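You operate a simulated robot arm through the tools that you are given. There is no shell and no other tool. Be economical: measure what you need, move in short steps, check, and stop when the job is done.

Carry out the task below with a simulated robot arm. There is one attempt and no reset: what you move stays moved.

## Task
Fetch the blue sign and set it on top of the dome carton. Press the lobby gate key to switch it on. Press the cabin hall key to switch it on. Turn the plant phone line knob to line 2. Open the store drawer, put the purple strap from the inside of the store drawer on top of the dome of the gate beacon and shut the drawer again. The order is free.

It is judged by the outcome, as a careful person would: the job done as asked, and still so three seconds after it is handed in. It fails if anything else is knocked over, pushed out of place, dropped, spilled or broken.

## Robot
A 6-joint arm with a two-finger parallel gripper on a trunk, on a base that drives. Base frame: it is fixed to the floor where the robot stands at the start and does not move with it; the origin is under the middle of the robot, x ahead of it, y to its left, z up. Units: mm, degrees, N and s.
With the tool pointing down near the work surface it reaches from about 480 to 880 mm from the robot's upright axis, wherever it stands. Its first joint turns from -115.0 to 115.0 degrees. Places, roughly: cabin hall key [3500, -3800, 800]; dome carton [-1250, -3000, 1000]; dome of the gate beacon (8x8x8 cm) [3400, -1900, 800]; lobby gate key [2300, -3800, 800]; plant phone line knob [4500, -2100, 900]; purple strap (5x5x3 cm) [6300, -5300, 800]; store drawer [6200, -5300, 800]. Payload 4.2 kg.
Tool frame: the origin (TCP) lies between the finger pads and is the grasp point; the fingertips stand 23 mm ahead of it; z points along the fingers, y is the line along which they close. The gripper opens to 94 mm. The fingers are 38 mm wide and 10 mm thick; the gripper's body (54 by 96 mm) begins 39 mm behind the TCP.
Orientation is told as [roll, pitch, yaw] about the base's x, y, z axes, in that order, counted from this pose: with the fingers straight down and closing along the base's y, the tool's x points along the base's -x, its y along +y and its z along -z.

## Interface
- The arm moves only by the tool play_rows. Its argument "moves" is a list of rows, each an object (a shift or turn left out is 0, a gripper value left out holds the last) with "dr": the turn, a rotation vector about the base's x, y, z in units of 4 degrees (1.0 is 4 degrees), a list of three; "xyz": the shift along the base's x, y, z in units of 30 mm (1.0 is 30 mm), a list of three; "claw": the finger opening in mm, from 0 to 94. In form: [{"dr": [rx, ry, rz], "xyz": [dx, dy, dz], "claw": claw}, ...]. A call has 1 to 8 rows; each row shifts and turns the commanded pose from where the row before left it. A call with a number of a shift or a turn outside -1 to 1 is refused whole. Rows are played at 5 a second. More than 50 mm and 8.6 degrees between two rows, or a gripper value outside its range, and nothing of the call is played. A pose out of reach is approached as far as the arm can. The call stops where the force on the tool passes 40 N (or 10 N more than at its start, if that is more) or the arm is blocked; 0.2 s more then pass. Each finger travels about 108 mm/s and halts on what it meets, pressing with about 27 N; the grip force reading is that of the motor and also rises with nothing between the fingers. The clock runs only during rows and for 0.2 s after the last one: add rows that do not move to give the fingers time. The reply holds the time, the measured pose of the TCP, the force on the tool along the base axes, the opening and the grip force, in the units named above and with some noise, with the torque about the TCP (base axes, N m) and any sound that the robot's microphone picked up.
- Cameras (640 x 400 px; columns grow to the right, rows downward): "scene" is now at [244.5, 162.9, 1243.9]; the picture's right is [-0.31, -0.95, 0.00], its down [-0.59, 0.19, -0.79] and it looks along [0.75, -0.24, -0.62] (base axes); focal length 252 px, centre (320, 200). "wrist" rides on the gripper at [86, 16, -74] in the tool frame; the picture's right is [-0.18, 0.98, 0.00], its down [-0.58, -0.11, -0.81] and it looks along [-0.79, -0.15, 0.59] (tool axes); focal length 243 px, centre (320, 200). There is no depth. A picture from a camera that has moved, and an enlarged one, comes with that camera's place and axes in the base frame and with its lens. The place of the scene camera against the robot may be out by one fixed shift of up to 18 mm in any direction.
- camera(camera): a new picture of that camera. No time passes.
- raise_lower(by): slides the trunk up (or, below 0, down) by that many mm; the arm and the scene camera ride with it, the base frame stays. It gives what a move gives, with no picture.
- drive_base(legs): drives the robot by 1 to 6 legs, each [ahead, turn to the left] in mm and degrees, along the robot's own axes; the way and the turn of a leg run together, so that a leg with both is an arc; at most 1500 mm and 180 degrees a leg. The arm and the cameras ride along, it lands a little off, and it stops where it bumps. It gives what a move gives.
- aim_head(pan, tilt): turns the head with the scene camera to pan (to the left, within 80 degrees either way) and tilt (down, from -29 to 69), counted from straight ahead of the robot. It gives what a move gives.
- zoom(camera, box): a new picture of the part [left, top, right, bottom] of that camera's present view, enlarged. No time passes.
- finish_job(): hands the job in; it is judged then, once.

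Go step by step. Nothing tells you exact positions but the pictures and the camera data: compare them with the known pose of the tool, close in by small moves and look again before you grip or let go. The budget is 165 turns and 128 pictures, counting those below and the enlarged ones. Unless the task says otherwise, let go and move clear before handing in.

The tools are called after "Emit:" as name(argument=value, ...) on one line, values as JSON. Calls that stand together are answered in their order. play_rows: Moves the arm, as the interface text tells. Its arguments: {"type":"object","properties":{"moves":{"type":"array"}},"required":["moves"]} The other tools are called the same way: raise_lower (by) slides the trunk up or down; drive_base (legs) drives the base; aim_head (pan, tilt) turns the head that bears the scene camera; camera (camera) takes a picture; zoom (camera, box) takes an enlarged picture of a part of a camera's view; finish_job () hands the job in.

At the start:

```text
clock: 0.0
position: [491.0, 111.7, 1031.1]
tcp_rot: [-0.1, 0.0, 0.0]
contact_force: [0.0, 0.4, 0.0]
moment: [0.02, 0.0, -0.03]
width: 94.1
finger_force: 0.2
trunk travel left (down, up): [-600.0, 390.0]
robot x, y, heading: [-1.6, -0.4, -0.1]
head pan, tilt: [-17.9, 38.2]
```

scene: 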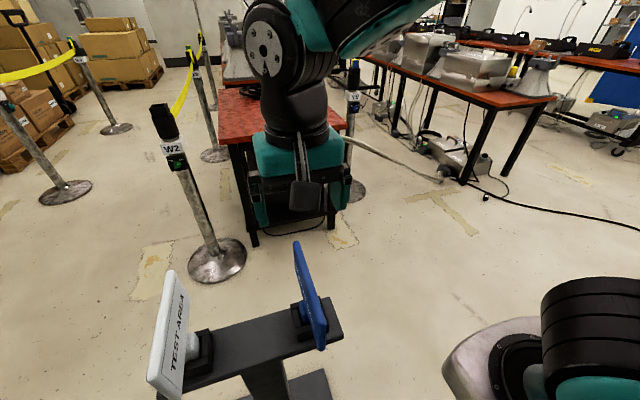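
wrist: 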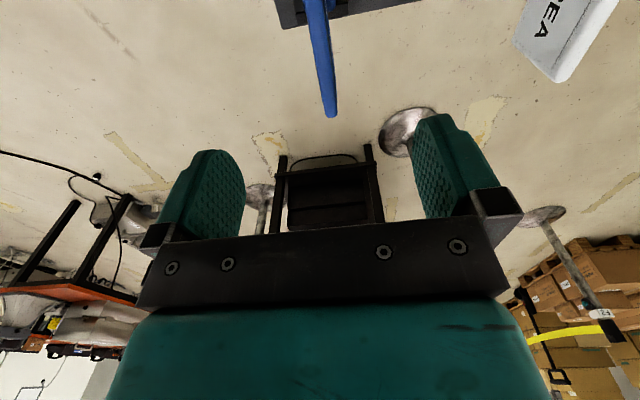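

I see a stand with a white and a blue sign close ahead of the robot. I'll look closer at the signs and around.

Emit:
aim_head(pan=0, tilt=60)

Emit:
camera(camera="scene")

Emit:
aim_head(pan=-75, tilt=20)

Emit:
camera(camera="scene")

```text
clock: 0.8
position: [490.2, 111.8, 1032.2]
tcp_rot: [0.0, 0.0, 0.0]
contact_force: [-0.2, -0.3, 0.1]
moment: [-0.02, 0.01, -0.01]
width: 93.9
finger_force: 0.1
trunk travel left (down, up): [-600.0, 390.0]
robot x, y, heading: [-3.0, -3.3, 0.1]
head pan, tilt: [0.0, 60.0]
```

```text
125 pictures are left
camera scene: at [229.3, 189.4, 1214.5], right [0.0, -1.0, 0.0], down [-0.87, 0.0, -0.5], along [0.5, 0.0, -0.87], focal length 252 px, centre (320, 200)
```

scene: 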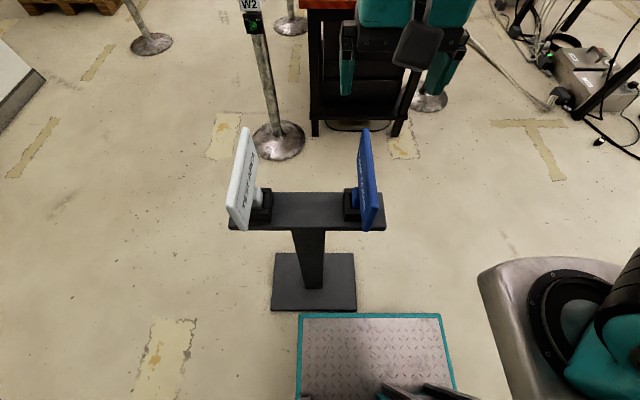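

```text
clock: 2.3
position: [490.0, 110.9, 1031.8]
tcp_rot: [0.1, 0.0, 0.0]
contact_force: [0.0, -0.1, 0.2]
moment: [0.03, 0.02, -0.02]
width: 93.7
finger_force: 0.1
trunk travel left (down, up): [-600.0, 390.0]
robot x, y, heading: [-0.9, 1.5, -0.1]
head pan, tilt: [-75.0, 20.0]
```

```text
124 pictures are left
camera scene: at [186.7, 99.5, 1272.6], right [-0.97, -0.26, 0.0], down [-0.09, 0.33, -0.94], along [0.24, -0.91, -0.34], focal length 252 px, centre (320, 200)
```

scene: 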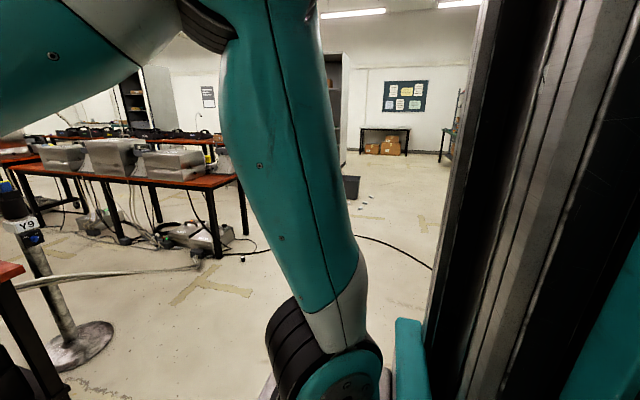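

Let me look at the signs up close with the head on them, and in the wrist view.

Emit:
aim_head(pan=0, tilt=55)

Emit:
zoom(camera="scene", box=[200, 80, 440, 230])

Emit:
zoom(camera="wrist", box=[220, 0, 460, 150])

```text
clock: 3.8
position: [490.0, 112.4, 1031.6]
tcp_rot: [0.0, -0.1, 0.0]
contact_force: [0.1, 1.3, -0.4]
moment: [0.01, -0.01, -0.01]
width: 93.7
finger_force: 0.1
trunk travel left (down, up): [-600.0, 390.0]
robot x, y, heading: [2.8, 1.8, 0.1]
head pan, tilt: [0.0, 55.0]
```

```text
2.67 times, centred on (320, 155) of scene
camera zoom: at [234.7, 189.4, 1220.6], right [0.0, -1.0, 0.0], down [-0.82, 0.0, -0.57], along [0.57, 0.0, -0.82], focal length 671 px, centre (320, 320)
```

zoom: 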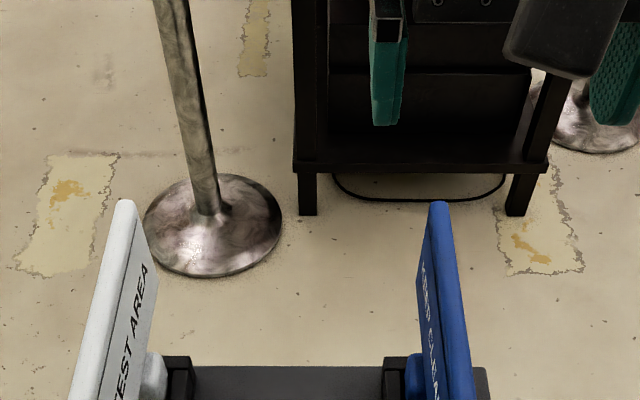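

```text
2.67 times, centred on (340, 75) of wrist
camera zoom: at [403.6, 127.6, 1105.0], right [0.18, 0.98, 0.0], down [0.58, -0.11, 0.81], along [0.79, -0.15, -0.59], focal length 647 px, centre (267, 533)
```

zoom: 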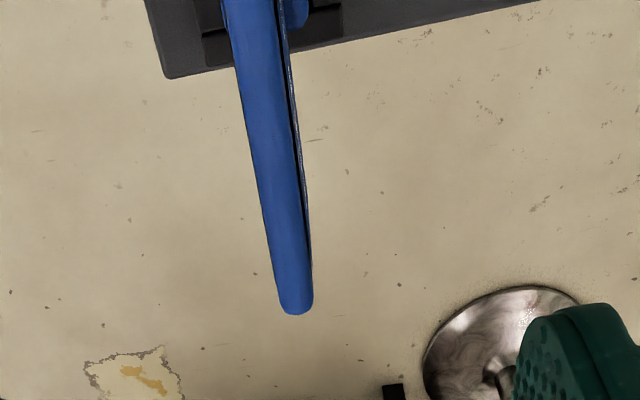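

Emit:
zoom(camera="scene", box=[200, 120, 440, 270])

Emit:
aim_head(pan=60, tilt=25)

Emit:
camera(camera="scene")

```text
2.67 times, centred on (320, 195) of scene
camera zoom: at [234.7, 189.4, 1220.6], right [0.0, -1.0, 0.0], down [-0.82, 0.0, -0.57], along [0.57, 0.0, -0.82], focal length 671 px, centre (320, 213)
```

zoom: 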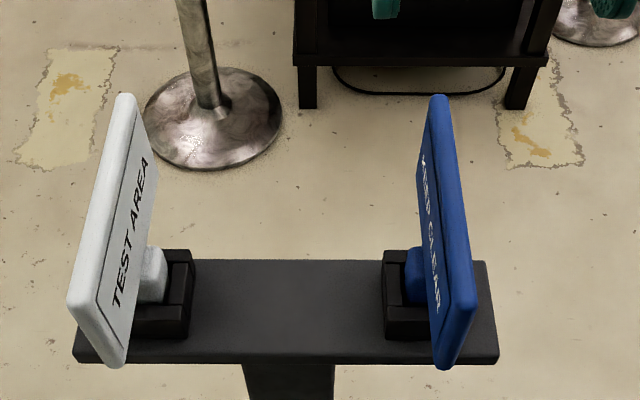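

```text
clock: 5.1
position: [490.1, 111.3, 1032.5]
tcp_rot: [0.0, 0.0, 0.0]
contact_force: [0.5, 0.0, 0.4]
moment: [0.02, -0.01, 0.02]
width: 94.2
finger_force: 0.1
trunk travel left (down, up): [-600.0, 390.0]
robot x, y, heading: [2.1, -4.1, -0.0]
head pan, tilt: [60.0, 25.0]
```

```text
120 pictures are left
camera scene: at [208.7, 269.2, 1264.5], right [0.87, -0.5, 0.0], down [-0.21, -0.37, -0.91], along [0.45, 0.78, -0.42], focal length 252 px, centre (320, 200)
```

scene: 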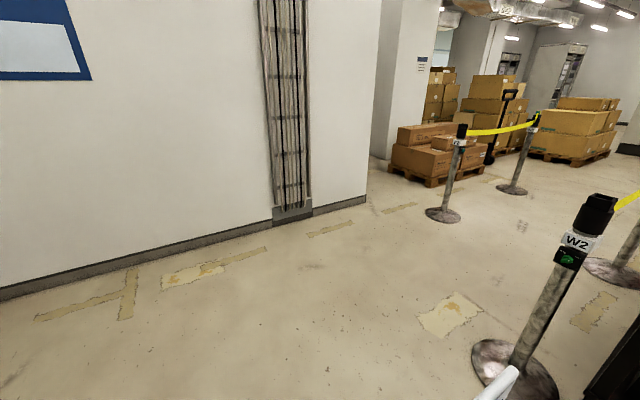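

The blue sign is a plate roughly x 396–531, y ≈ 115, z 820–921, standing in a socket by a stub on its +y side. I'll come over it and look.

Emit:
play_rows(moves=[{"xyz": [-0.8, 0.1, -0.8], "claw": 94}, {"xyz": [0, 0, -1]}, {"xyz": [0, 0, 0]}])

Emit:
aim_head(pan=0, tilt=55)

Emit:
camera(camera="scene")

Emit:
camera(camera="wrist")

```text
clock: 5.9
position: [463.7, 114.4, 977.7]
tcp_rot: [0.1, 0.0, 0.0]
contact_force: [-0.1, 0.1, 0.4]
moment: [-0.02, 0.0, -0.01]
width: 93.9
finger_force: 0.1
trunk travel left (down, up): [-600.0, 390.0]
robot x, y, heading: [-3.1, 2.9, 0.3]
head pan, tilt: [60.0, 25.0]
```

```text
clock: 7.2
position: [462.7, 114.4, 978.1]
tcp_rot: [0.0, 0.0, 0.0]
contact_force: [-0.1, 0.0, 0.2]
moment: [-0.04, -0.03, 0.01]
width: 94.3
finger_force: 0.1
trunk travel left (down, up): [-600.0, 390.0]
robot x, y, heading: [0.3, 1.4, -0.0]
head pan, tilt: [0.0, 55.0]
```

```text
119 pictures are left
camera scene: at [234.7, 189.5, 1220.6], right [0.0, -1.0, 0.0], down [-0.82, 0.0, -0.57], along [0.57, 0.0, -0.82], focal length 252 px, centre (320, 200)
```

scene: 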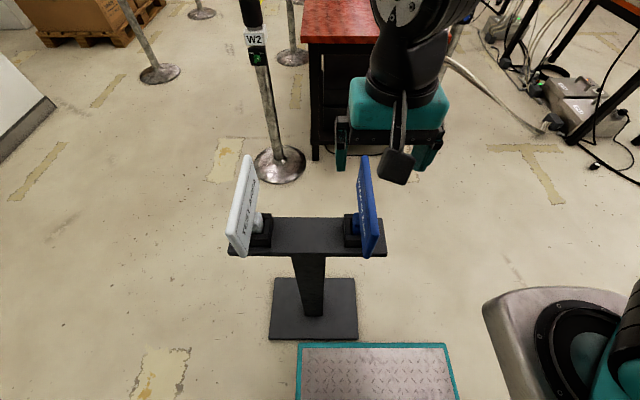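

```text
118 pictures are left
camera wrist: at [377.6, 130.7, 1052.3], right [0.18, 0.98, 0.0], down [0.58, -0.11, 0.81], along [0.79, -0.15, -0.59], focal length 243 px, centre (320, 200)
```

wrist: 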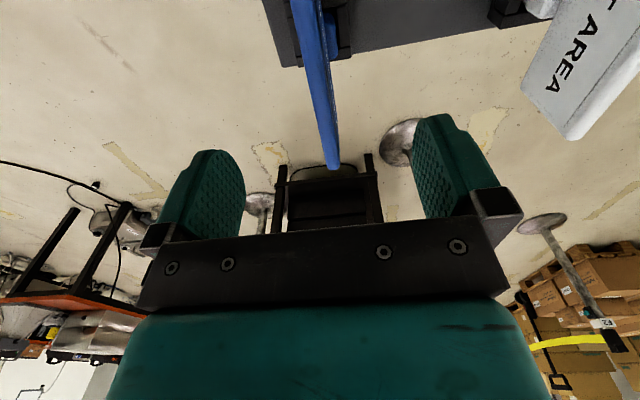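

Using wrist rays only, the sign's far top corner comes out at about (564, 111, 872), so it is lower and longer than I took it. I'll shift x to its middle and lower a bit, then look again.

Emit:
play_rows(moves=[{"xyz": [0.8, -0.1, -1]}, {"xyz": [0, 0, -0.9]}, {"xyz": [0, 0, 0]}])

Emit:
camera(camera="wrist")

Emit:
zoom(camera="scene", box=[260, 110, 500, 260])

```text
clock: 8.0
position: [487.9, 110.1, 924.2]
tcp_rot: [0.0, -0.1, 0.0]
contact_force: [-0.3, 0.0, 0.1]
moment: [-0.02, 0.0, -0.02]
width: 94.0
finger_force: 0.1
trunk travel left (down, up): [-600.0, 390.0]
robot x, y, heading: [-0.9, -4.4, 0.3]
head pan, tilt: [0.0, 55.0]
```

```text
117 pictures are left
camera wrist: at [402.5, 126.3, 997.1], right [0.18, 0.98, 0.0], down [0.58, -0.11, 0.81], along [0.79, -0.15, -0.59], focal length 243 px, centre (320, 200)
```

wrist: 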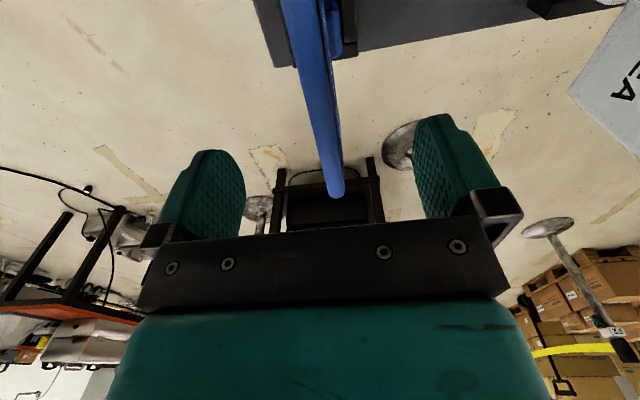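

```text
2.67 times, centred on (380, 185) of scene
camera zoom: at [234.6, 189.5, 1220.6], right [0.0, -1.0, 0.0], down [-0.82, 0.0, -0.57], along [0.57, 0.0, -0.82], focal length 671 px, centre (160, 240)
```

zoom: 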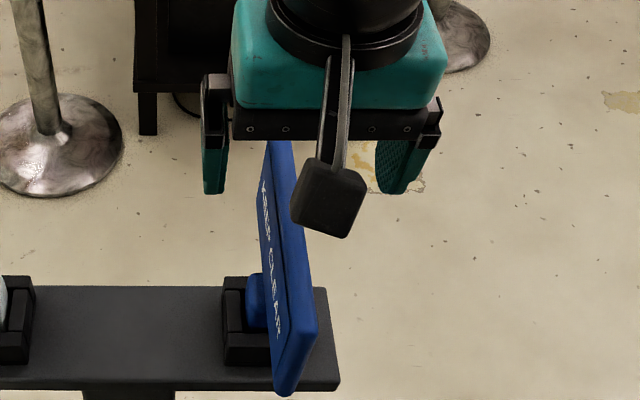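

Rays agree: far top corner (564, 110, 873), near one about (400, 106, 873). I'll go down to TCP z≈855 around the plate, with the middle at y≈108.

Emit:
play_rows(moves=[{"xyz": [-0.2, -0.07, -0.9]}, {"xyz": [0, 0, -0.9]}, {"xyz": [0, 0, -0.5]}, {"xyz": [0, 0, 0]}])

Emit:
camera(camera="wrist")

Emit:
zoom(camera="scene", box=[260, 110, 500, 260])

```text
clock: 9.0
position: [485.3, 110.4, 849.4]
tcp_rot: [0.0, 0.0, 0.0]
contact_force: [-0.3, -0.7, 0.6]
moment: [-0.01, -0.03, -0.01]
width: 93.9
finger_force: 0.1
trunk travel left (down, up): [-600.0, 390.0]
robot x, y, heading: [-0.5, -1.8, 0.2]
head pan, tilt: [0.0, 55.0]
```

```text
115 pictures are left
camera wrist: at [398.0, 125.8, 923.7], right [0.18, 0.98, 0.0], down [0.58, -0.11, 0.81], along [0.79, -0.15, -0.59], focal length 243 px, centre (320, 200)
```

wrist: 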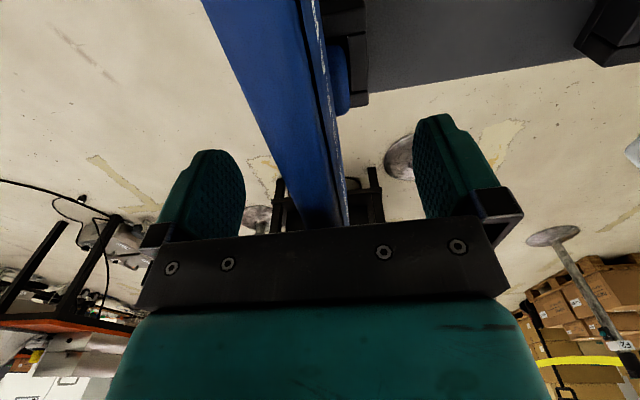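

```text
2.67 times, centred on (380, 185) of scene
camera zoom: at [234.6, 189.5, 1220.6], right [0.0, -1.0, 0.0], down [-0.82, 0.0, -0.57], along [0.57, 0.0, -0.82], focal length 671 px, centre (160, 240)
```

zoom: 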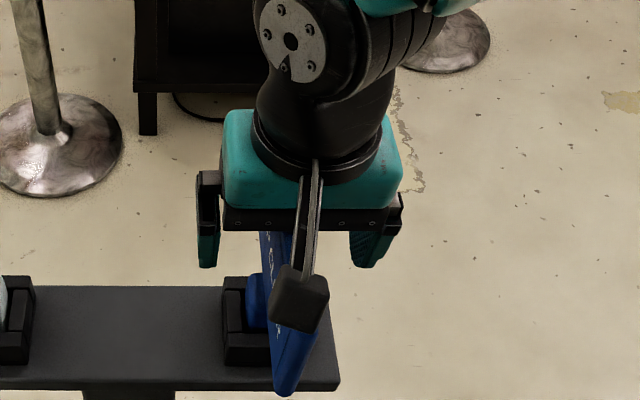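

The plate is between the fingers. Closing.

Emit:
play_rows(moves=[{"claw": 50}, {"claw": 40}, {"claw": 34}, {"claw": 30}, {}])

Emit:
camera(camera="wrist")

```text
clock: 10.2
position: [484.5, 109.3, 850.6]
tcp_rot: [-0.1, 0.0, 0.0]
contact_force: [0.6, -0.6, 0.1]
moment: [0.0, 0.03, -0.01]
width: 29.9
finger_force: 0.1
trunk travel left (down, up): [-600.0, 390.0]
robot x, y, heading: [0.8, -2.9, -0.1]
head pan, tilt: [0.0, 55.0]
```

```text
113 pictures are left
camera wrist: at [398.1, 125.8, 923.9], right [0.18, 0.98, 0.0], down [0.58, -0.11, 0.81], along [0.79, -0.15, -0.59], focal length 243 px, centre (320, 200)
```

wrist: 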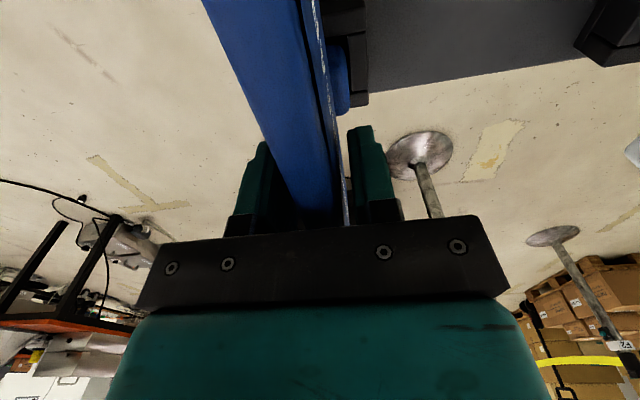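

Emit:
play_rows(moves=[{"claw": 24}, {"claw": 18}, {"claw": 10}, {"claw": 0}, {}, {}])

```text
clock: 11.6
position: [486.1, 110.4, 850.4]
tcp_rot: [0.1, 0.1, 0.0]
contact_force: [0.0, 2.6, -0.1]
moment: [0.22, 0.0, -0.07]
width: 13.9
finger_force: 26.5
trunk travel left (down, up): [-600.0, 390.0]
robot x, y, heading: [3.8, -2.2, -0.1]
head pan, tilt: [0.0, 55.0]
```

Gripped (14 mm). Lift straight up slowly.

Emit:
play_rows(moves=[{"xyz": [0, 0, 0.3]}, {"xyz": [0, 0, 0.5]}, {"xyz": [0, 0, 0.7]}, {"xyz": [0, 0, 1]}, {"xyz": [0, 0, 1]}, {}])

Emit:
camera(camera="scene")

Emit:
camera(camera="wrist")

```text
clock: 13.0
position: [485.5, 108.2, 954.6]
tcp_rot: [0.0, 0.0, 0.0]
contact_force: [0.8, -0.1, -1.8]
moment: [0.02, 0.02, -0.01]
width: 14.3
finger_force: 26.9
trunk travel left (down, up): [-600.0, 390.0]
robot x, y, heading: [1.1, -1.1, 0.1]
head pan, tilt: [0.0, 55.0]
```

```text
112 pictures are left
camera scene: at [234.7, 189.5, 1220.5], right [0.0, -1.0, 0.0], down [-0.82, 0.0, -0.57], along [0.57, 0.0, -0.82], focal length 252 px, centre (320, 200)
```

scene: 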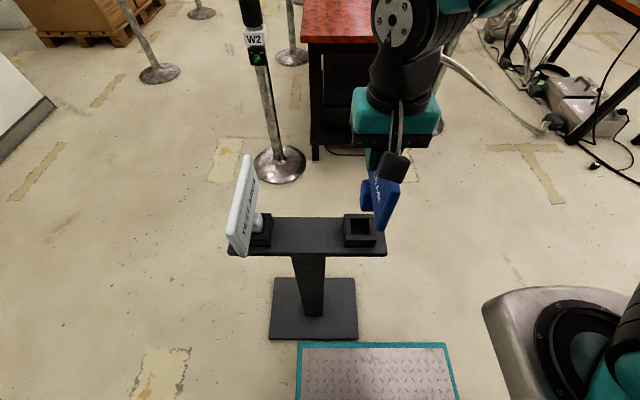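

```text
111 pictures are left
camera wrist: at [398.0, 123.4, 1028.5], right [0.18, 0.98, 0.0], down [0.58, -0.11, 0.81], along [0.79, -0.15, -0.59], focal length 243 px, centre (320, 200)
```

wrist: 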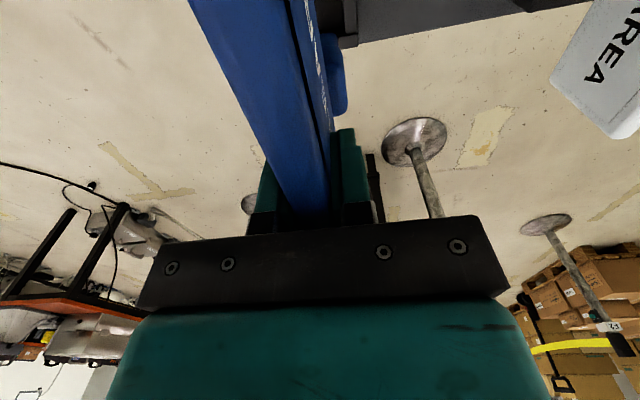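

The sign is free and held. I'll raise the trunk a little, back off the stand, and turn toward the dome carton's area, then look.

Emit:
raise_lower(by=100)

Emit:
drive_base(legs=[[-250, 0], [0, -60]])

Emit:
aim_head(pan=-35, tilt=20)

Emit:
camera(camera="scene")

```text
clock: 14.3
position: [484.4, 106.3, 1054.6]
tcp_rot: [0.0, 0.0, 0.0]
contact_force: [0.2, 0.4, -2.4]
moment: [-0.01, 0.0, 0.01]
width: 13.9
finger_force: 26.6
trunk travel left (down, up): [-700.0, 290.0]
robot x, y, heading: [1.1, 1.7, 0.2]
head pan, tilt: [0.0, 55.0]
```

```text
clock: 18.9
position: [73.9, -374.8, 1054.4]
tcp_rot: [-0.1, 0.0, -61.4]
contact_force: [0.1, 0.4, -1.8]
moment: [0.0, -0.03, -0.04]
width: 13.5
finger_force: 26.8
trunk travel left (down, up): [-700.0, 290.0]
robot x, y, heading: [-248.9, -0.9, -61.5]
head pan, tilt: [0.0, 55.0]
```

```text
clock: 19.9
position: [73.4, -373.3, 1054.7]
tcp_rot: [0.0, 0.0, -61.4]
contact_force: [0.7, -0.1, -2.6]
moment: [0.0, 0.03, 0.0]
width: 13.9
finger_force: 27.4
trunk travel left (down, up): [-700.0, 290.0]
robot x, y, heading: [-252.5, -2.3, -61.2]
head pan, tilt: [-35.0, 20.0]
```

```text
110 pictures are left
camera scene: at [-8.8, -138.4, 1372.5], right [-0.99, 0.11, 0.0], down [0.04, 0.34, -0.94], along [-0.1, -0.93, -0.34], focal length 252 px, centre (320, 200)
```

scene: 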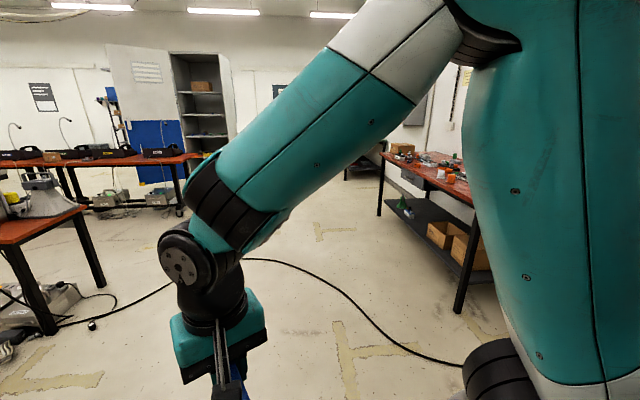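

Emit:
drive_base(legs=[[0, -45]])

Emit:
aim_head(pan=15, tilt=15)

Emit:
camera(camera="scene")

```text
clock: 22.3
position: [-283.9, -494.5, 1054.1]
tcp_rot: [0.0, 0.1, -106.1]
contact_force: [-0.3, 0.2, -2.0]
moment: [-0.02, 0.0, -0.01]
width: 13.6
finger_force: 27.1
trunk travel left (down, up): [-700.0, 290.0]
robot x, y, heading: [-251.6, -3.3, -106.2]
head pan, tilt: [-35.0, 20.0]
```

```text
clock: 23.5
position: [-283.3, -495.1, 1054.4]
tcp_rot: [0.1, -0.1, -106.0]
contact_force: [0.5, -0.2, -1.8]
moment: [-0.01, 0.0, 0.01]
width: 13.8
finger_force: 26.7
trunk travel left (down, up): [-700.0, 290.0]
robot x, y, heading: [-252.8, 3.3, -106.2]
head pan, tilt: [15.0, 15.0]
```

```text
109 pictures are left
camera scene: at [-99.4, -299.2, 1380.8], right [-1.0, 0.02, 0.0], down [0.01, 0.26, -0.97], along [-0.02, -0.97, -0.26], focal length 252 px, centre (320, 200)
```

scene: 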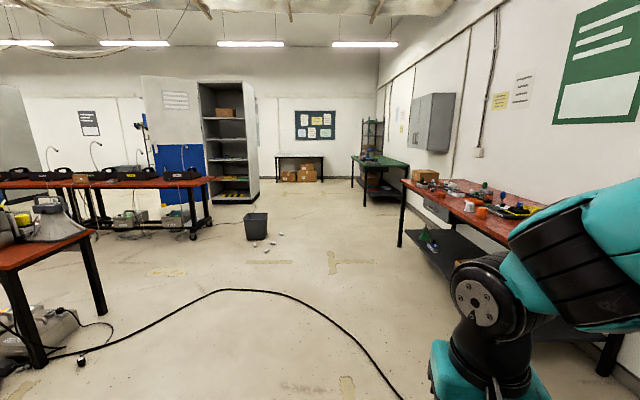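

Emit:
zoom(camera="scene", box=[380, 150, 560, 262])

```text
3.56 times, centred on (470, 206) of scene
camera zoom: at [-99.4, -299.2, 1380.8], right [-1.0, 0.02, 0.0], down [0.01, 0.26, -0.97], along [-0.02, -0.97, -0.26], focal length 895 px, centre (-213, 179)
```

zoom: 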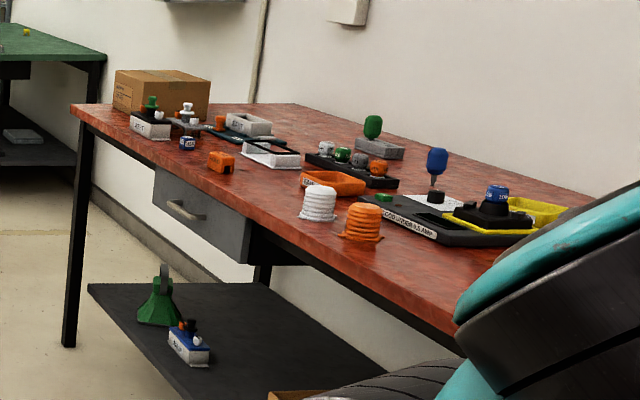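

The carton stands at the far end of the red bench on the right (~(-1270,-3000)). I'll drive alongside, staying clear of the bench, and check halfway.

Emit:
drive_base(legs=[[0, 13.3], [1470, 0]])

Emit:
aim_head(pan=-20, tilt=20)

Emit:
camera(camera="scene")

```text
clock: 31.4
position: [-249.9, -1916.0, 1054.1]
tcp_rot: [0.0, 0.0, -93.2]
contact_force: [0.1, -0.5, -1.8]
moment: [-0.02, 0.03, 0.01]
width: 13.8
finger_force: 26.9
trunk travel left (down, up): [-700.0, 290.0]
robot x, y, heading: [-328.4, -1428.0, -93.3]
head pan, tilt: [15.0, 15.0]
```

```text
clock: 32.4
position: [-250.8, -1915.4, 1053.5]
tcp_rot: [0.1, 0.1, -93.2]
contact_force: [0.8, 0.7, -1.5]
moment: [-0.02, 0.0, 0.0]
width: 13.9
finger_force: 27.0
trunk travel left (down, up): [-700.0, 290.0]
robot x, y, heading: [-329.8, -1425.3, -93.3]
head pan, tilt: [-20.0, 20.0]
```

```text
107 pictures are left
camera scene: at [-170.3, -1679.7, 1372.6], right [-0.92, 0.39, 0.0], down [0.14, 0.31, -0.94], along [-0.37, -0.86, -0.34], focal length 252 px, centre (320, 200)
```

scene: 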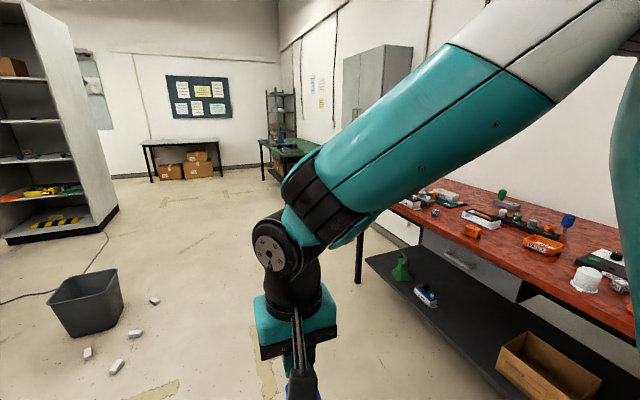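

Emit:
drive_base(legs=[[1480, 0], [0, -60]])

Emit:
aim_head(pan=10, tilt=25)

Emit:
camera(camera="scene")

```text
clock: 42.6
position: [-793.7, -3261.1, 1054.2]
tcp_rot: [0.0, 0.0, -153.2]
contact_force: [1.0, -0.2, -1.0]
moment: [-0.01, 0.05, -0.01]
width: 13.7
finger_force: 27.5
trunk travel left (down, up): [-700.0, 290.0]
robot x, y, heading: [-408.8, -2949.0, -153.7]
head pan, tilt: [-20.0, 20.0]
```

```text
clock: 43.6
position: [-794.1, -3261.2, 1053.3]
tcp_rot: [0.0, 0.0, -153.2]
contact_force: [-0.6, -0.2, -1.3]
moment: [0.01, 0.02, -0.02]
width: 13.9
finger_force: 27.6
trunk travel left (down, up): [-700.0, 290.0]
robot x, y, heading: [-408.4, -2948.3, -153.4]
head pan, tilt: [10.0, 25.0]
```

```text
106 pictures are left
camera scene: at [-522.2, -3250.4, 1364.6], right [-0.6, 0.8, 0.0], down [0.34, 0.25, -0.91], along [-0.73, -0.54, -0.42], focal length 252 px, centre (320, 200)
```

scene: 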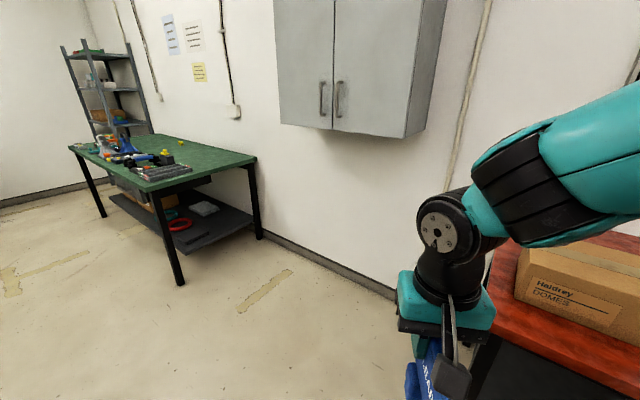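

The "DOMES" carton is at the bench's end. Turn further to face the bench squarely.

Emit:
drive_base(legs=[[0, -26]])

Emit:
aim_head(pan=5, tilt=35)

Emit:
camera(camera="scene")

Emit:
camera(camera="wrist")

```text
clock: 45.3
position: [-893.8, -3064.4, 1054.7]
tcp_rot: [0.0, -0.1, -178.8]
contact_force: [-0.5, -0.2, -1.0]
moment: [-0.01, -0.02, 0.0]
width: 13.6
finger_force: 27.4
trunk travel left (down, up): [-700.0, 290.0]
robot x, y, heading: [-413.5, -2948.2, -178.8]
head pan, tilt: [10.0, 25.0]
```

```text
clock: 46.0
position: [-892.6, -3064.9, 1055.1]
tcp_rot: [-0.1, 0.1, -178.8]
contact_force: [0.1, 0.1, -1.4]
moment: [-0.03, 0.04, -0.03]
width: 13.8
finger_force: 26.4
trunk travel left (down, up): [-700.0, 290.0]
robot x, y, heading: [-408.9, -2945.3, -179.1]
head pan, tilt: [5.0, 35.0]
```

```text
105 pictures are left
camera scene: at [-636.4, -3159.7, 1348.8], right [-0.1, 0.99, 0.0], down [0.57, 0.06, -0.82], along [-0.81, -0.09, -0.57], focal length 252 px, centre (320, 200)
```

scene: 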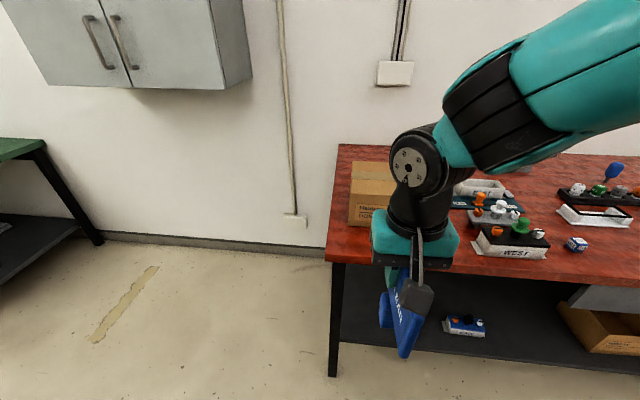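

```text
104 pictures are left
camera wrist: at [-806.1, -3079.1, 1128.1], right [-0.16, -0.99, 0.0], down [-0.58, 0.1, 0.81], along [-0.79, 0.13, -0.59], focal length 243 px, centre (320, 200)
```

wrist: 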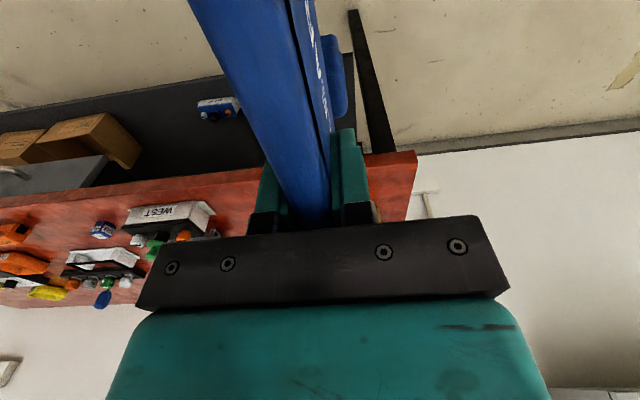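

Emit:
zoom(camera="scene", box=[320, 130, 480, 280])

```text
2.67 times, centred on (400, 205) of scene
camera zoom: at [-636.4, -3159.7, 1348.8], right [-0.1, 0.99, 0.0], down [0.57, 0.06, -0.82], along [-0.81, -0.09, -0.57], focal length 671 px, centre (107, 187)
```

zoom: 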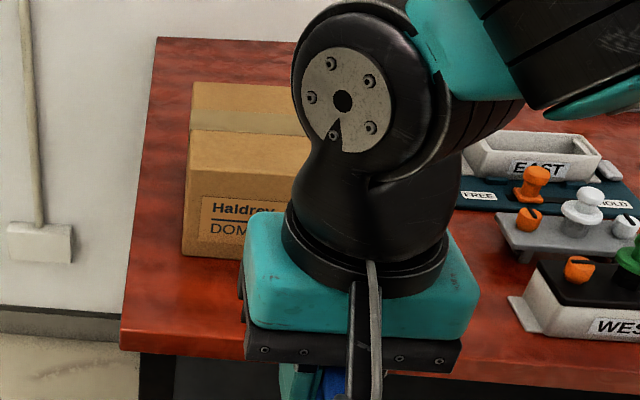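

I need a clear view of the carton; I'll move the arm to the robot's left for a moment.

Emit:
play_rows(moves=[{"xyz": [0, -1, 0]}, {"xyz": [0, -1, 0]}, {"xyz": [0, -1, 0]}, {"xyz": [0, -1, 0]}, {"xyz": [0, -1, 0]}, {"xyz": [0, -1, 0]}, {"xyz": [0, -1, 0]}, {"xyz": [0, -1, 0]}])

Emit:
aim_head(pan=-15, tilt=35)

Emit:
camera(camera="scene")

Emit:
camera(camera="wrist")

```text
clock: 47.8
position: [-892.7, -3304.3, 1055.1]
tcp_rot: [-0.1, 0.1, -178.8]
contact_force: [-0.4, 0.9, -1.6]
moment: [-0.02, 0.0, -0.02]
width: 13.7
finger_force: 27.2
trunk travel left (down, up): [-700.0, 290.0]
robot x, y, heading: [-410.9, -2946.6, -179.0]
head pan, tilt: [5.0, 35.0]
```

```text
clock: 48.6
position: [-893.0, -3303.9, 1055.8]
tcp_rot: [0.0, 0.0, -178.8]
contact_force: [-0.1, -1.0, -1.1]
moment: [0.03, 0.0, 0.04]
width: 13.7
finger_force: 27.3
trunk travel left (down, up): [-700.0, 290.0]
robot x, y, heading: [-410.1, -2947.8, -179.0]
head pan, tilt: [-15.0, 35.0]
```

```text
102 pictures are left
camera scene: at [-634.3, -3129.3, 1348.8], right [0.24, 0.97, 0.0], down [0.56, -0.14, -0.82], along [-0.79, 0.2, -0.57], focal length 252 px, centre (320, 200)
```

scene: 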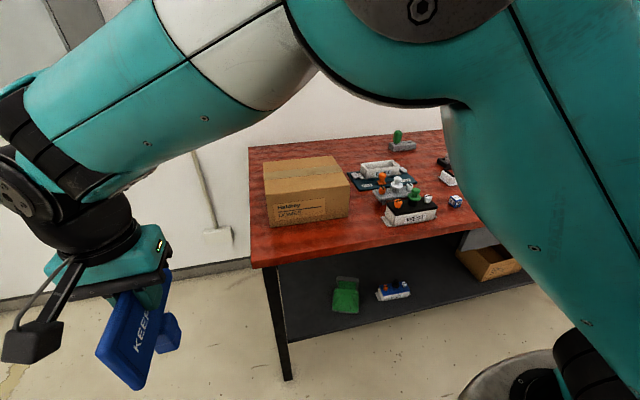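

```text
101 pictures are left
camera wrist: at [-806.3, -3318.2, 1129.4], right [-0.16, -0.99, 0.0], down [-0.58, 0.1, 0.81], along [-0.79, 0.13, -0.59], focal length 243 px, centre (320, 200)
```

wrist: 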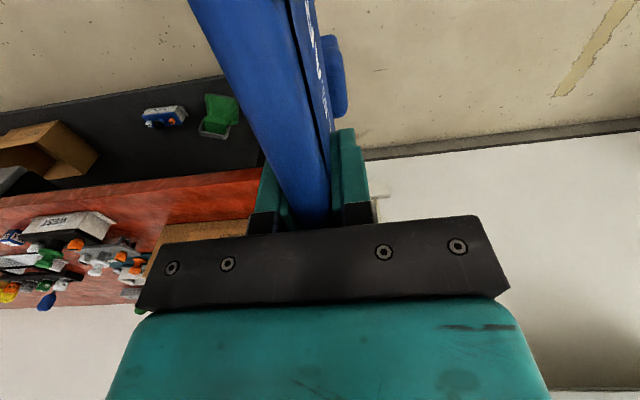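

Emit:
zoom(camera="scene", box=[235, 120, 395, 270])

Emit:
zoom(camera="scene", box=[0, 210, 240, 400])

```text
2.67 times, centred on (315, 195) of scene
camera zoom: at [-634.3, -3129.3, 1348.8], right [0.24, 0.97, 0.0], down [0.56, -0.14, -0.82], along [-0.79, 0.2, -0.57], focal length 671 px, centre (333, 213)
```

zoom: 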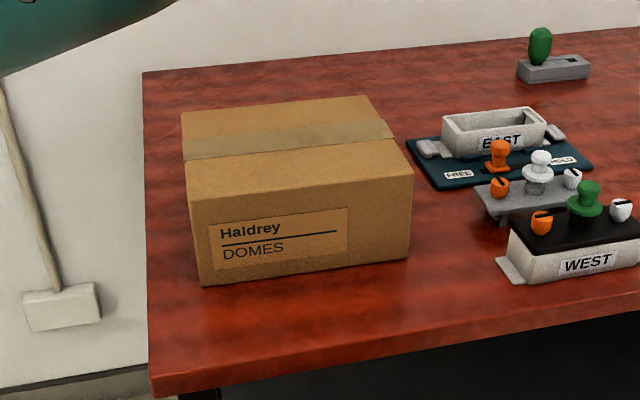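

```text
2.11 times, centred on (120, 305) of scene
camera zoom: at [-634.3, -3129.3, 1348.8], right [0.24, 0.97, 0.0], down [0.56, -0.14, -0.82], along [-0.79, 0.2, -0.57], focal length 530 px, centre (741, -21)
```

zoom: 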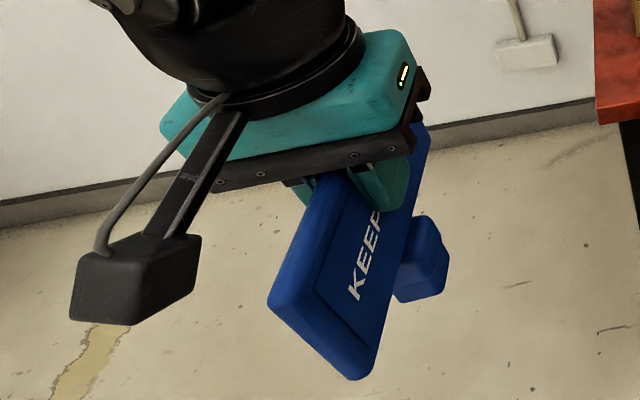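

The carton top looks about 230×210 mm. Sign has a foot block under the plate; I'll raise the arm to see the foot from the side.

Emit:
play_rows(moves=[{"xyz": [-0.5, 0, 1]}, {"xyz": [-0.5, 0, 1]}, {"xyz": [-0.5, 0, 1]}, {"xyz": [-0.5, 0, 1]}, {"xyz": [-0.5, 0, 1]}, {"xyz": [-0.5, 0, 1]}, {"xyz": [-0.5, 0, 1]}])

Emit:
aim_head(pan=20, tilt=20)

Emit:
camera(camera="scene")

```text
clock: 50.2
position: [-992.4, -3303.5, 1260.5]
tcp_rot: [-0.1, 0.0, -178.8]
contact_force: [-0.4, -0.6, -1.7]
moment: [0.0, 0.03, -0.01]
width: 13.9
finger_force: 26.9
out of reach, approached as far as the arm can: row 7
trunk travel left (down, up): [-700.0, 290.0]
robot x, y, heading: [-409.2, -2948.3, -179.0]
head pan, tilt: [-15.0, 35.0]
```

```text
clock: 51.2
position: [-993.6, -3303.9, 1261.3]
tcp_rot: [0.0, 0.0, -178.8]
contact_force: [0.0, -0.5, -2.5]
moment: [-0.01, 0.01, 0.0]
width: 13.8
finger_force: 27.1
trunk travel left (down, up): [-700.0, 290.0]
robot x, y, heading: [-415.1, -2948.0, -179.1]
head pan, tilt: [20.0, 20.0]
```

```text
98 pictures are left
camera scene: at [-635.8, -3183.8, 1372.6], right [-0.36, 0.93, 0.0], down [0.32, 0.12, -0.94], along [-0.88, -0.34, -0.34], focal length 252 px, centre (320, 200)
```

scene: 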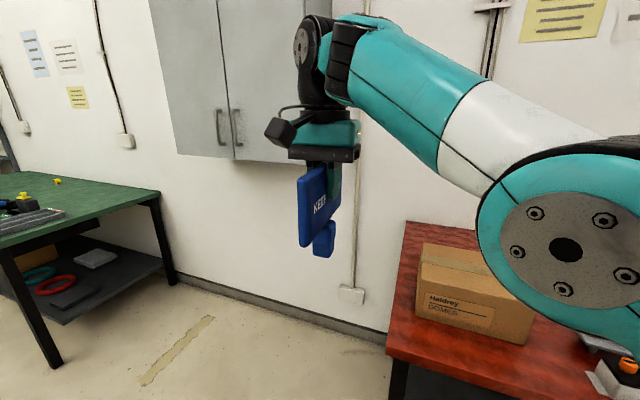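

Emit:
zoom(camera="scene", box=[250, 100, 390, 280])

```text
2.22 times, centred on (320, 190) of scene
camera zoom: at [-635.8, -3183.8, 1372.6], right [-0.36, 0.93, 0.0], down [0.32, 0.12, -0.94], along [-0.88, -0.34, -0.34], focal length 559 px, centre (320, 222)
```

zoom: 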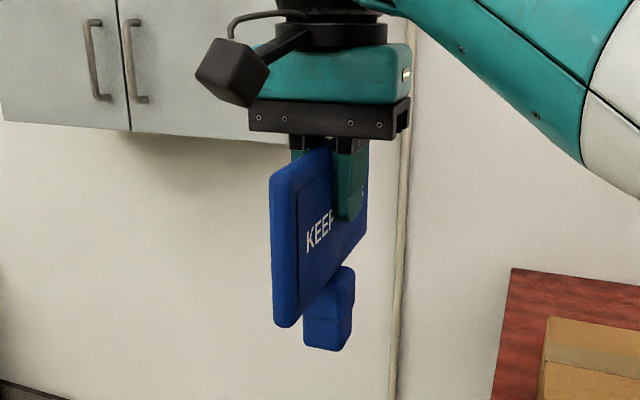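

The foot is a ~35–40 mm block, bottom about 120 mm below the TCP; the carton top is about x -1485…-1260, y -3130…-2870, z ≈ 938. I'll bring the arm in line and drive closer.

Emit:
play_rows(moves=[{"xyz": [0.5, 1, -0.3]}, {"xyz": [0.5, 1, 0]}, {"xyz": [0.5, 1, 0]}, {"xyz": [0, 1, 0]}, {"xyz": [0, 1, 0]}, {"xyz": [0, 1, 0]}, {"xyz": [0, 1, 0]}, {"xyz": [0, 1, 0]}])

Emit:
play_rows(moves=[{"xyz": [0, 1, 0]}, {"xyz": [0, 1, 0]}, {}])

Emit:
drive_base(legs=[[230, -1]])

Emit:
aim_head(pan=-10, tilt=35)

Emit:
camera(camera="scene")

Emit:
camera(camera="wrist")

```text
clock: 53.0
position: [-947.3, -3061.5, 1252.6]
tcp_rot: [-0.1, 0.1, -178.7]
contact_force: [0.7, 0.2, -2.0]
moment: [0.05, -0.02, -0.01]
width: 13.6
finger_force: 27.0
trunk travel left (down, up): [-700.0, 290.0]
robot x, y, heading: [-411.5, -2949.0, -179.1]
head pan, tilt: [20.0, 20.0]
```

```text
clock: 53.9
position: [-950.3, -3003.8, 1251.2]
tcp_rot: [0.0, 0.0, -178.8]
contact_force: [0.0, -0.2, -1.8]
moment: [0.02, -0.01, 0.04]
width: 13.8
finger_force: 27.0
trunk travel left (down, up): [-700.0, 290.0]
robot x, y, heading: [-407.8, -2945.0, -178.9]
head pan, tilt: [20.0, 20.0]
```

```text
clock: 55.5
position: [-1175.1, -2995.6, 1251.1]
tcp_rot: [0.0, 0.0, -179.8]
contact_force: [-0.7, -0.1, -1.6]
moment: [-0.02, -0.01, 0.02]
width: 13.8
finger_force: 27.0
trunk travel left (down, up): [-700.0, 290.0]
robot x, y, heading: [-635.5, -2948.0, 180.2]
head pan, tilt: [20.0, 20.0]
```

```text
clock: 56.5
position: [-1175.2, -2995.6, 1250.4]
tcp_rot: [0.0, 0.2, -179.8]
contact_force: [0.7, 0.0, -2.6]
moment: [0.0, -0.01, 0.0]
width: 13.5
finger_force: 26.6
trunk travel left (down, up): [-700.0, 290.0]
robot x, y, heading: [-634.2, -2946.6, 179.9]
head pan, tilt: [-10.0, 35.0]
```

```text
96 pictures are left
camera scene: at [-862.4, -3134.5, 1348.8], right [0.17, 0.98, 0.0], down [0.56, -0.1, -0.82], along [-0.81, 0.14, -0.57], focal length 252 px, centre (320, 200)
```

scene: 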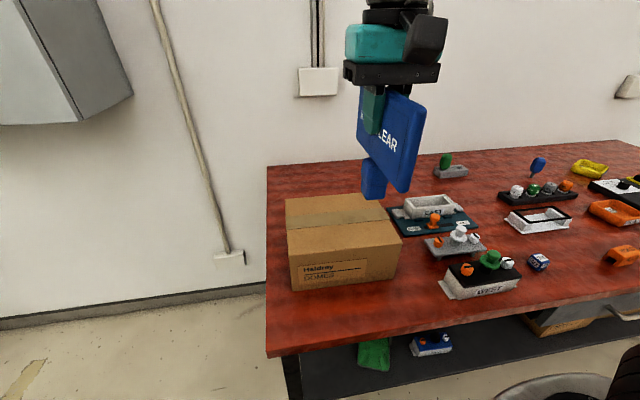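

```text
95 pictures are left
camera wrist: at [-1088.3, -3012.2, 1324.5], right [-0.18, -0.98, 0.0], down [-0.58, 0.11, 0.81], along [-0.79, 0.15, -0.59], focal length 243 px, centre (320, 200)
```

wrist: 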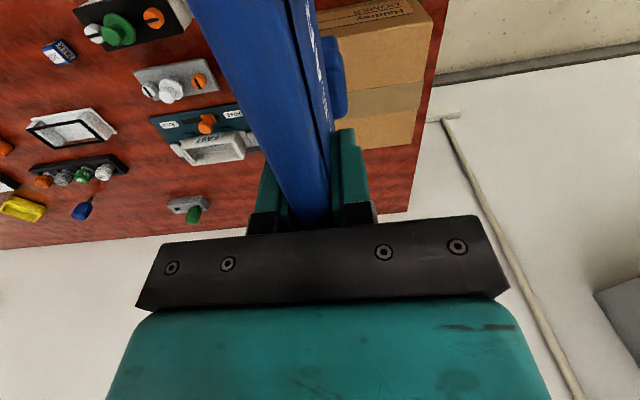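

Carton top centre ≈ (-1345, -3003) with z ≈ 938. Moving over it while lowering to keep foot ~70 mm above.

Emit:
play_rows(moves=[{"xyz": [-0.95, 0, -0.6]}, {"xyz": [-0.95, 0, -0.6]}, {"xyz": [-0.95, 0, -0.6]}, {"xyz": [-0.95, 0, -0.6]}, {"xyz": [-0.95, -0.1, -0.6]}, {"xyz": [-0.9, -0.1, -0.6]}, {}])

Emit:
camera(camera="scene")

Emit:
camera(camera="wrist")

```text
clock: 58.1
position: [-1344.6, -3005.9, 1142.3]
tcp_rot: [0.0, 0.0, -179.9]
contact_force: [0.6, 0.2, -1.7]
moment: [-0.02, 0.01, 0.0]
width: 13.8
finger_force: 26.7
trunk travel left (down, up): [-700.0, 290.0]
robot x, y, heading: [-635.1, -2947.7, 179.7]
head pan, tilt: [-10.0, 35.0]
```

```text
94 pictures are left
camera scene: at [-862.3, -3134.4, 1348.8], right [0.17, 0.98, 0.0], down [0.56, -0.1, -0.82], along [-0.81, 0.14, -0.57], focal length 252 px, centre (320, 200)
```

scene: 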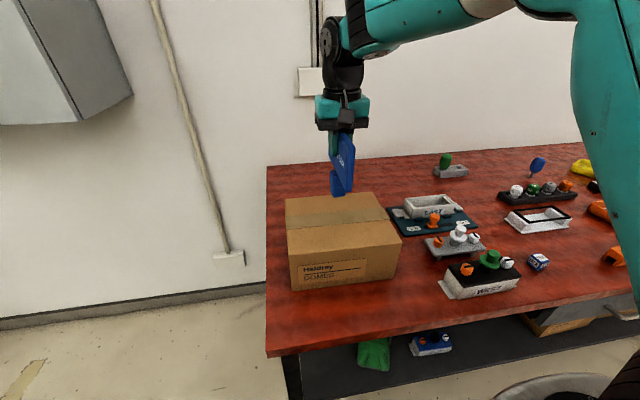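

```text
93 pictures are left
camera wrist: at [-1258.3, -3020.8, 1216.3], right [-0.18, -0.98, 0.0], down [-0.58, 0.11, 0.81], along [-0.79, 0.15, -0.59], focal length 243 px, centre (320, 200)
```

wrist: 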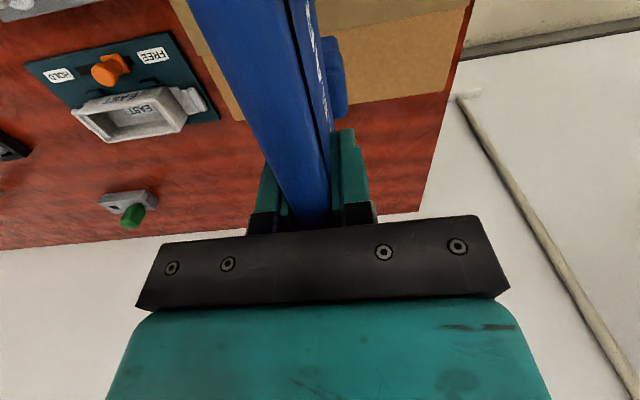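

Emit:
play_rows(moves=[{"xyz": [0, 0, -0.8]}, {"xyz": [0, 0, -0.6]}, {"xyz": [0, 0, -0.3]}, {}])

Emit:
zoom(camera="scene", box=[260, 100, 420, 300])

```text
clock: 59.1
position: [-1343.9, -3003.7, 1090.5]
tcp_rot: [-0.1, 0.0, -179.8]
contact_force: [0.1, -1.0, -2.4]
moment: [-0.03, -0.02, -0.02]
width: 13.8
finger_force: 27.0
trunk travel left (down, up): [-700.0, 290.0]
robot x, y, heading: [-634.8, -2948.9, 180.1]
head pan, tilt: [-10.0, 35.0]
```

```text
2.00 times, centred on (340, 200) of scene
camera zoom: at [-862.4, -3134.4, 1348.8], right [0.17, 0.98, 0.0], down [0.56, -0.1, -0.82], along [-0.81, 0.14, -0.57], focal length 503 px, centre (280, 200)
```

zoom: 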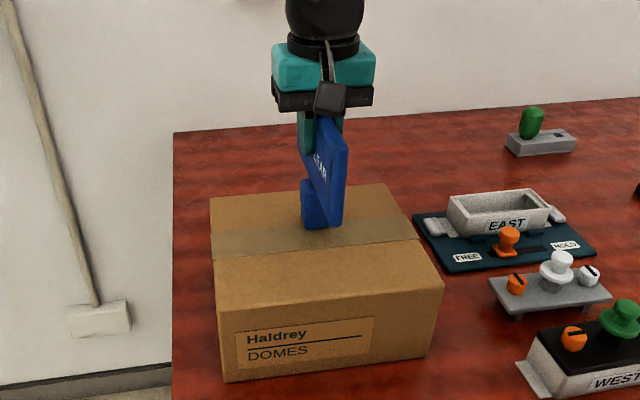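

Emit:
play_rows(moves=[{"xyz": [0, 0, -0.25]}, {"xyz": [0, 0, -0.2]}, {"xyz": [0, 0, -0.15]}, {}])

Emit:
play_rows(moves=[{"xyz": [0, 0, -0.12]}, {"xyz": [0, 0, -0.1]}, {}])

Emit:
zoom(camera="scene", box=[260, 100, 420, 300])

```text
clock: 59.8
position: [-1345.4, -3003.2, 1083.2]
tcp_rot: [0.2, -0.7, -179.8]
contact_force: [3.7, 0.5, 17.8]
moment: [0.17, -0.65, 0.0]
width: 14.0
finger_force: 27.0
trunk travel left (down, up): [-700.0, 290.0]
robot x, y, heading: [-635.2, -2951.0, 179.5]
head pan, tilt: [-10.0, 35.0]
stopped in row 3: the force on the tool passed its limit (the readings are from after the stop); the commanded pose is now the measured one
```

```text
clock: 60.3
position: [-1346.0, -3002.7, 1080.7]
tcp_rot: [0.4, -1.1, -179.8]
contact_force: [3.9, 0.5, 17.4]
moment: [0.2, -0.6, -0.01]
width: 13.8
finger_force: 27.1
trunk travel left (down, up): [-700.0, 290.0]
robot x, y, heading: [-631.0, -2947.1, 179.8]
head pan, tilt: [-10.0, 35.0]
stopped in row 2: the force on the tool passed its limit (the readings are from after the stop); the commanded pose is now the measured one
```

```text
2.00 times, centred on (340, 200) of scene
camera zoom: at [-861.4, -3134.3, 1348.7], right [0.17, 0.98, 0.0], down [0.56, -0.1, -0.82], along [-0.81, 0.14, -0.57], focal length 503 px, centre (280, 200)
```

zoom: 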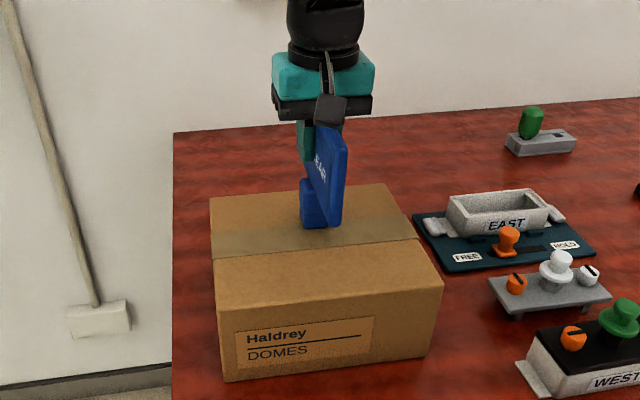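

Contact made. I'll ease off a couple of mm and undo the ~1° tilt before releasing.

Emit:
play_rows(moves=[{"xyz": [0, 0, 0.12], "dr": [-0.1, 0.275, 0]}, {}])

```text
clock: 60.9
position: [-1346.4, -3003.3, 1083.4]
tcp_rot: [0.7, -2.0, -179.8]
contact_force: [0.4, 0.0, -1.8]
moment: [-0.03, 0.0, -0.01]
width: 13.8
finger_force: 27.3
trunk travel left (down, up): [-700.0, 290.0]
robot x, y, heading: [-633.5, -2949.4, 180.1]
head pan, tilt: [-10.0, 35.0]
```

Emit:
play_rows(moves=[{"xyz": [0, 0, 0.05], "dr": [0.175, -0.5, 0]}, {}])

Emit:
zoom(camera="scene", box=[300, 130, 380, 230])

```text
clock: 61.5
position: [-1347.7, -3003.8, 1084.9]
tcp_rot: [0.0, -0.1, -179.8]
contact_force: [0.2, -0.7, -1.2]
moment: [0.01, 0.03, 0.02]
width: 13.8
finger_force: 26.6
trunk travel left (down, up): [-700.0, 290.0]
robot x, y, heading: [-631.6, -2948.6, 180.1]
head pan, tilt: [-10.0, 35.0]
```

```text
4.00 times, centred on (340, 180) of scene
camera zoom: at [-862.3, -3134.4, 1348.8], right [0.17, 0.98, 0.0], down [0.56, -0.1, -0.82], along [-0.81, 0.14, -0.57], focal length 1007 px, centre (240, 280)
```

zoom: 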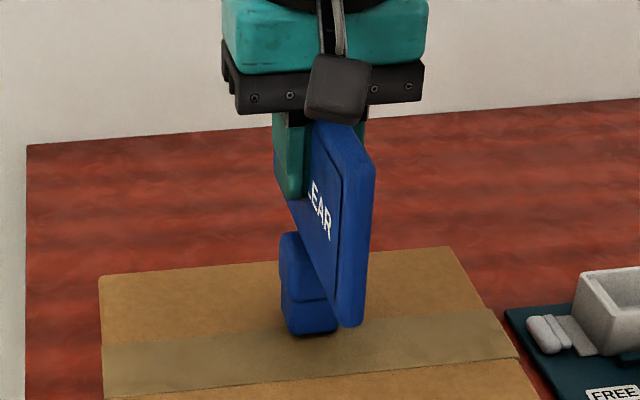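

Emit:
play_rows(moves=[{"xyz": [0, 0, -0.05]}, {}])

Emit:
play_rows(moves=[{"xyz": [0, 0, -0.04]}, {}])

```text
clock: 62.1
position: [-1346.6, -3003.7, 1085.1]
tcp_rot: [0.0, 0.0, -179.9]
contact_force: [-0.5, 0.6, -0.9]
moment: [-0.03, -0.02, -0.01]
width: 13.8
finger_force: 27.1
trunk travel left (down, up): [-700.0, 290.0]
robot x, y, heading: [-633.7, -2947.5, 179.9]
head pan, tilt: [-10.0, 35.0]
```

```text
clock: 62.7
position: [-1346.0, -3003.5, 1082.7]
tcp_rot: [0.0, 0.0, -179.8]
contact_force: [-1.0, 0.6, -1.1]
moment: [-0.03, 0.03, 0.0]
width: 13.6
finger_force: 26.8
trunk travel left (down, up): [-700.0, 290.0]
robot x, y, heading: [-632.8, -2951.6, 179.8]
head pan, tilt: [-10.0, 35.0]
```

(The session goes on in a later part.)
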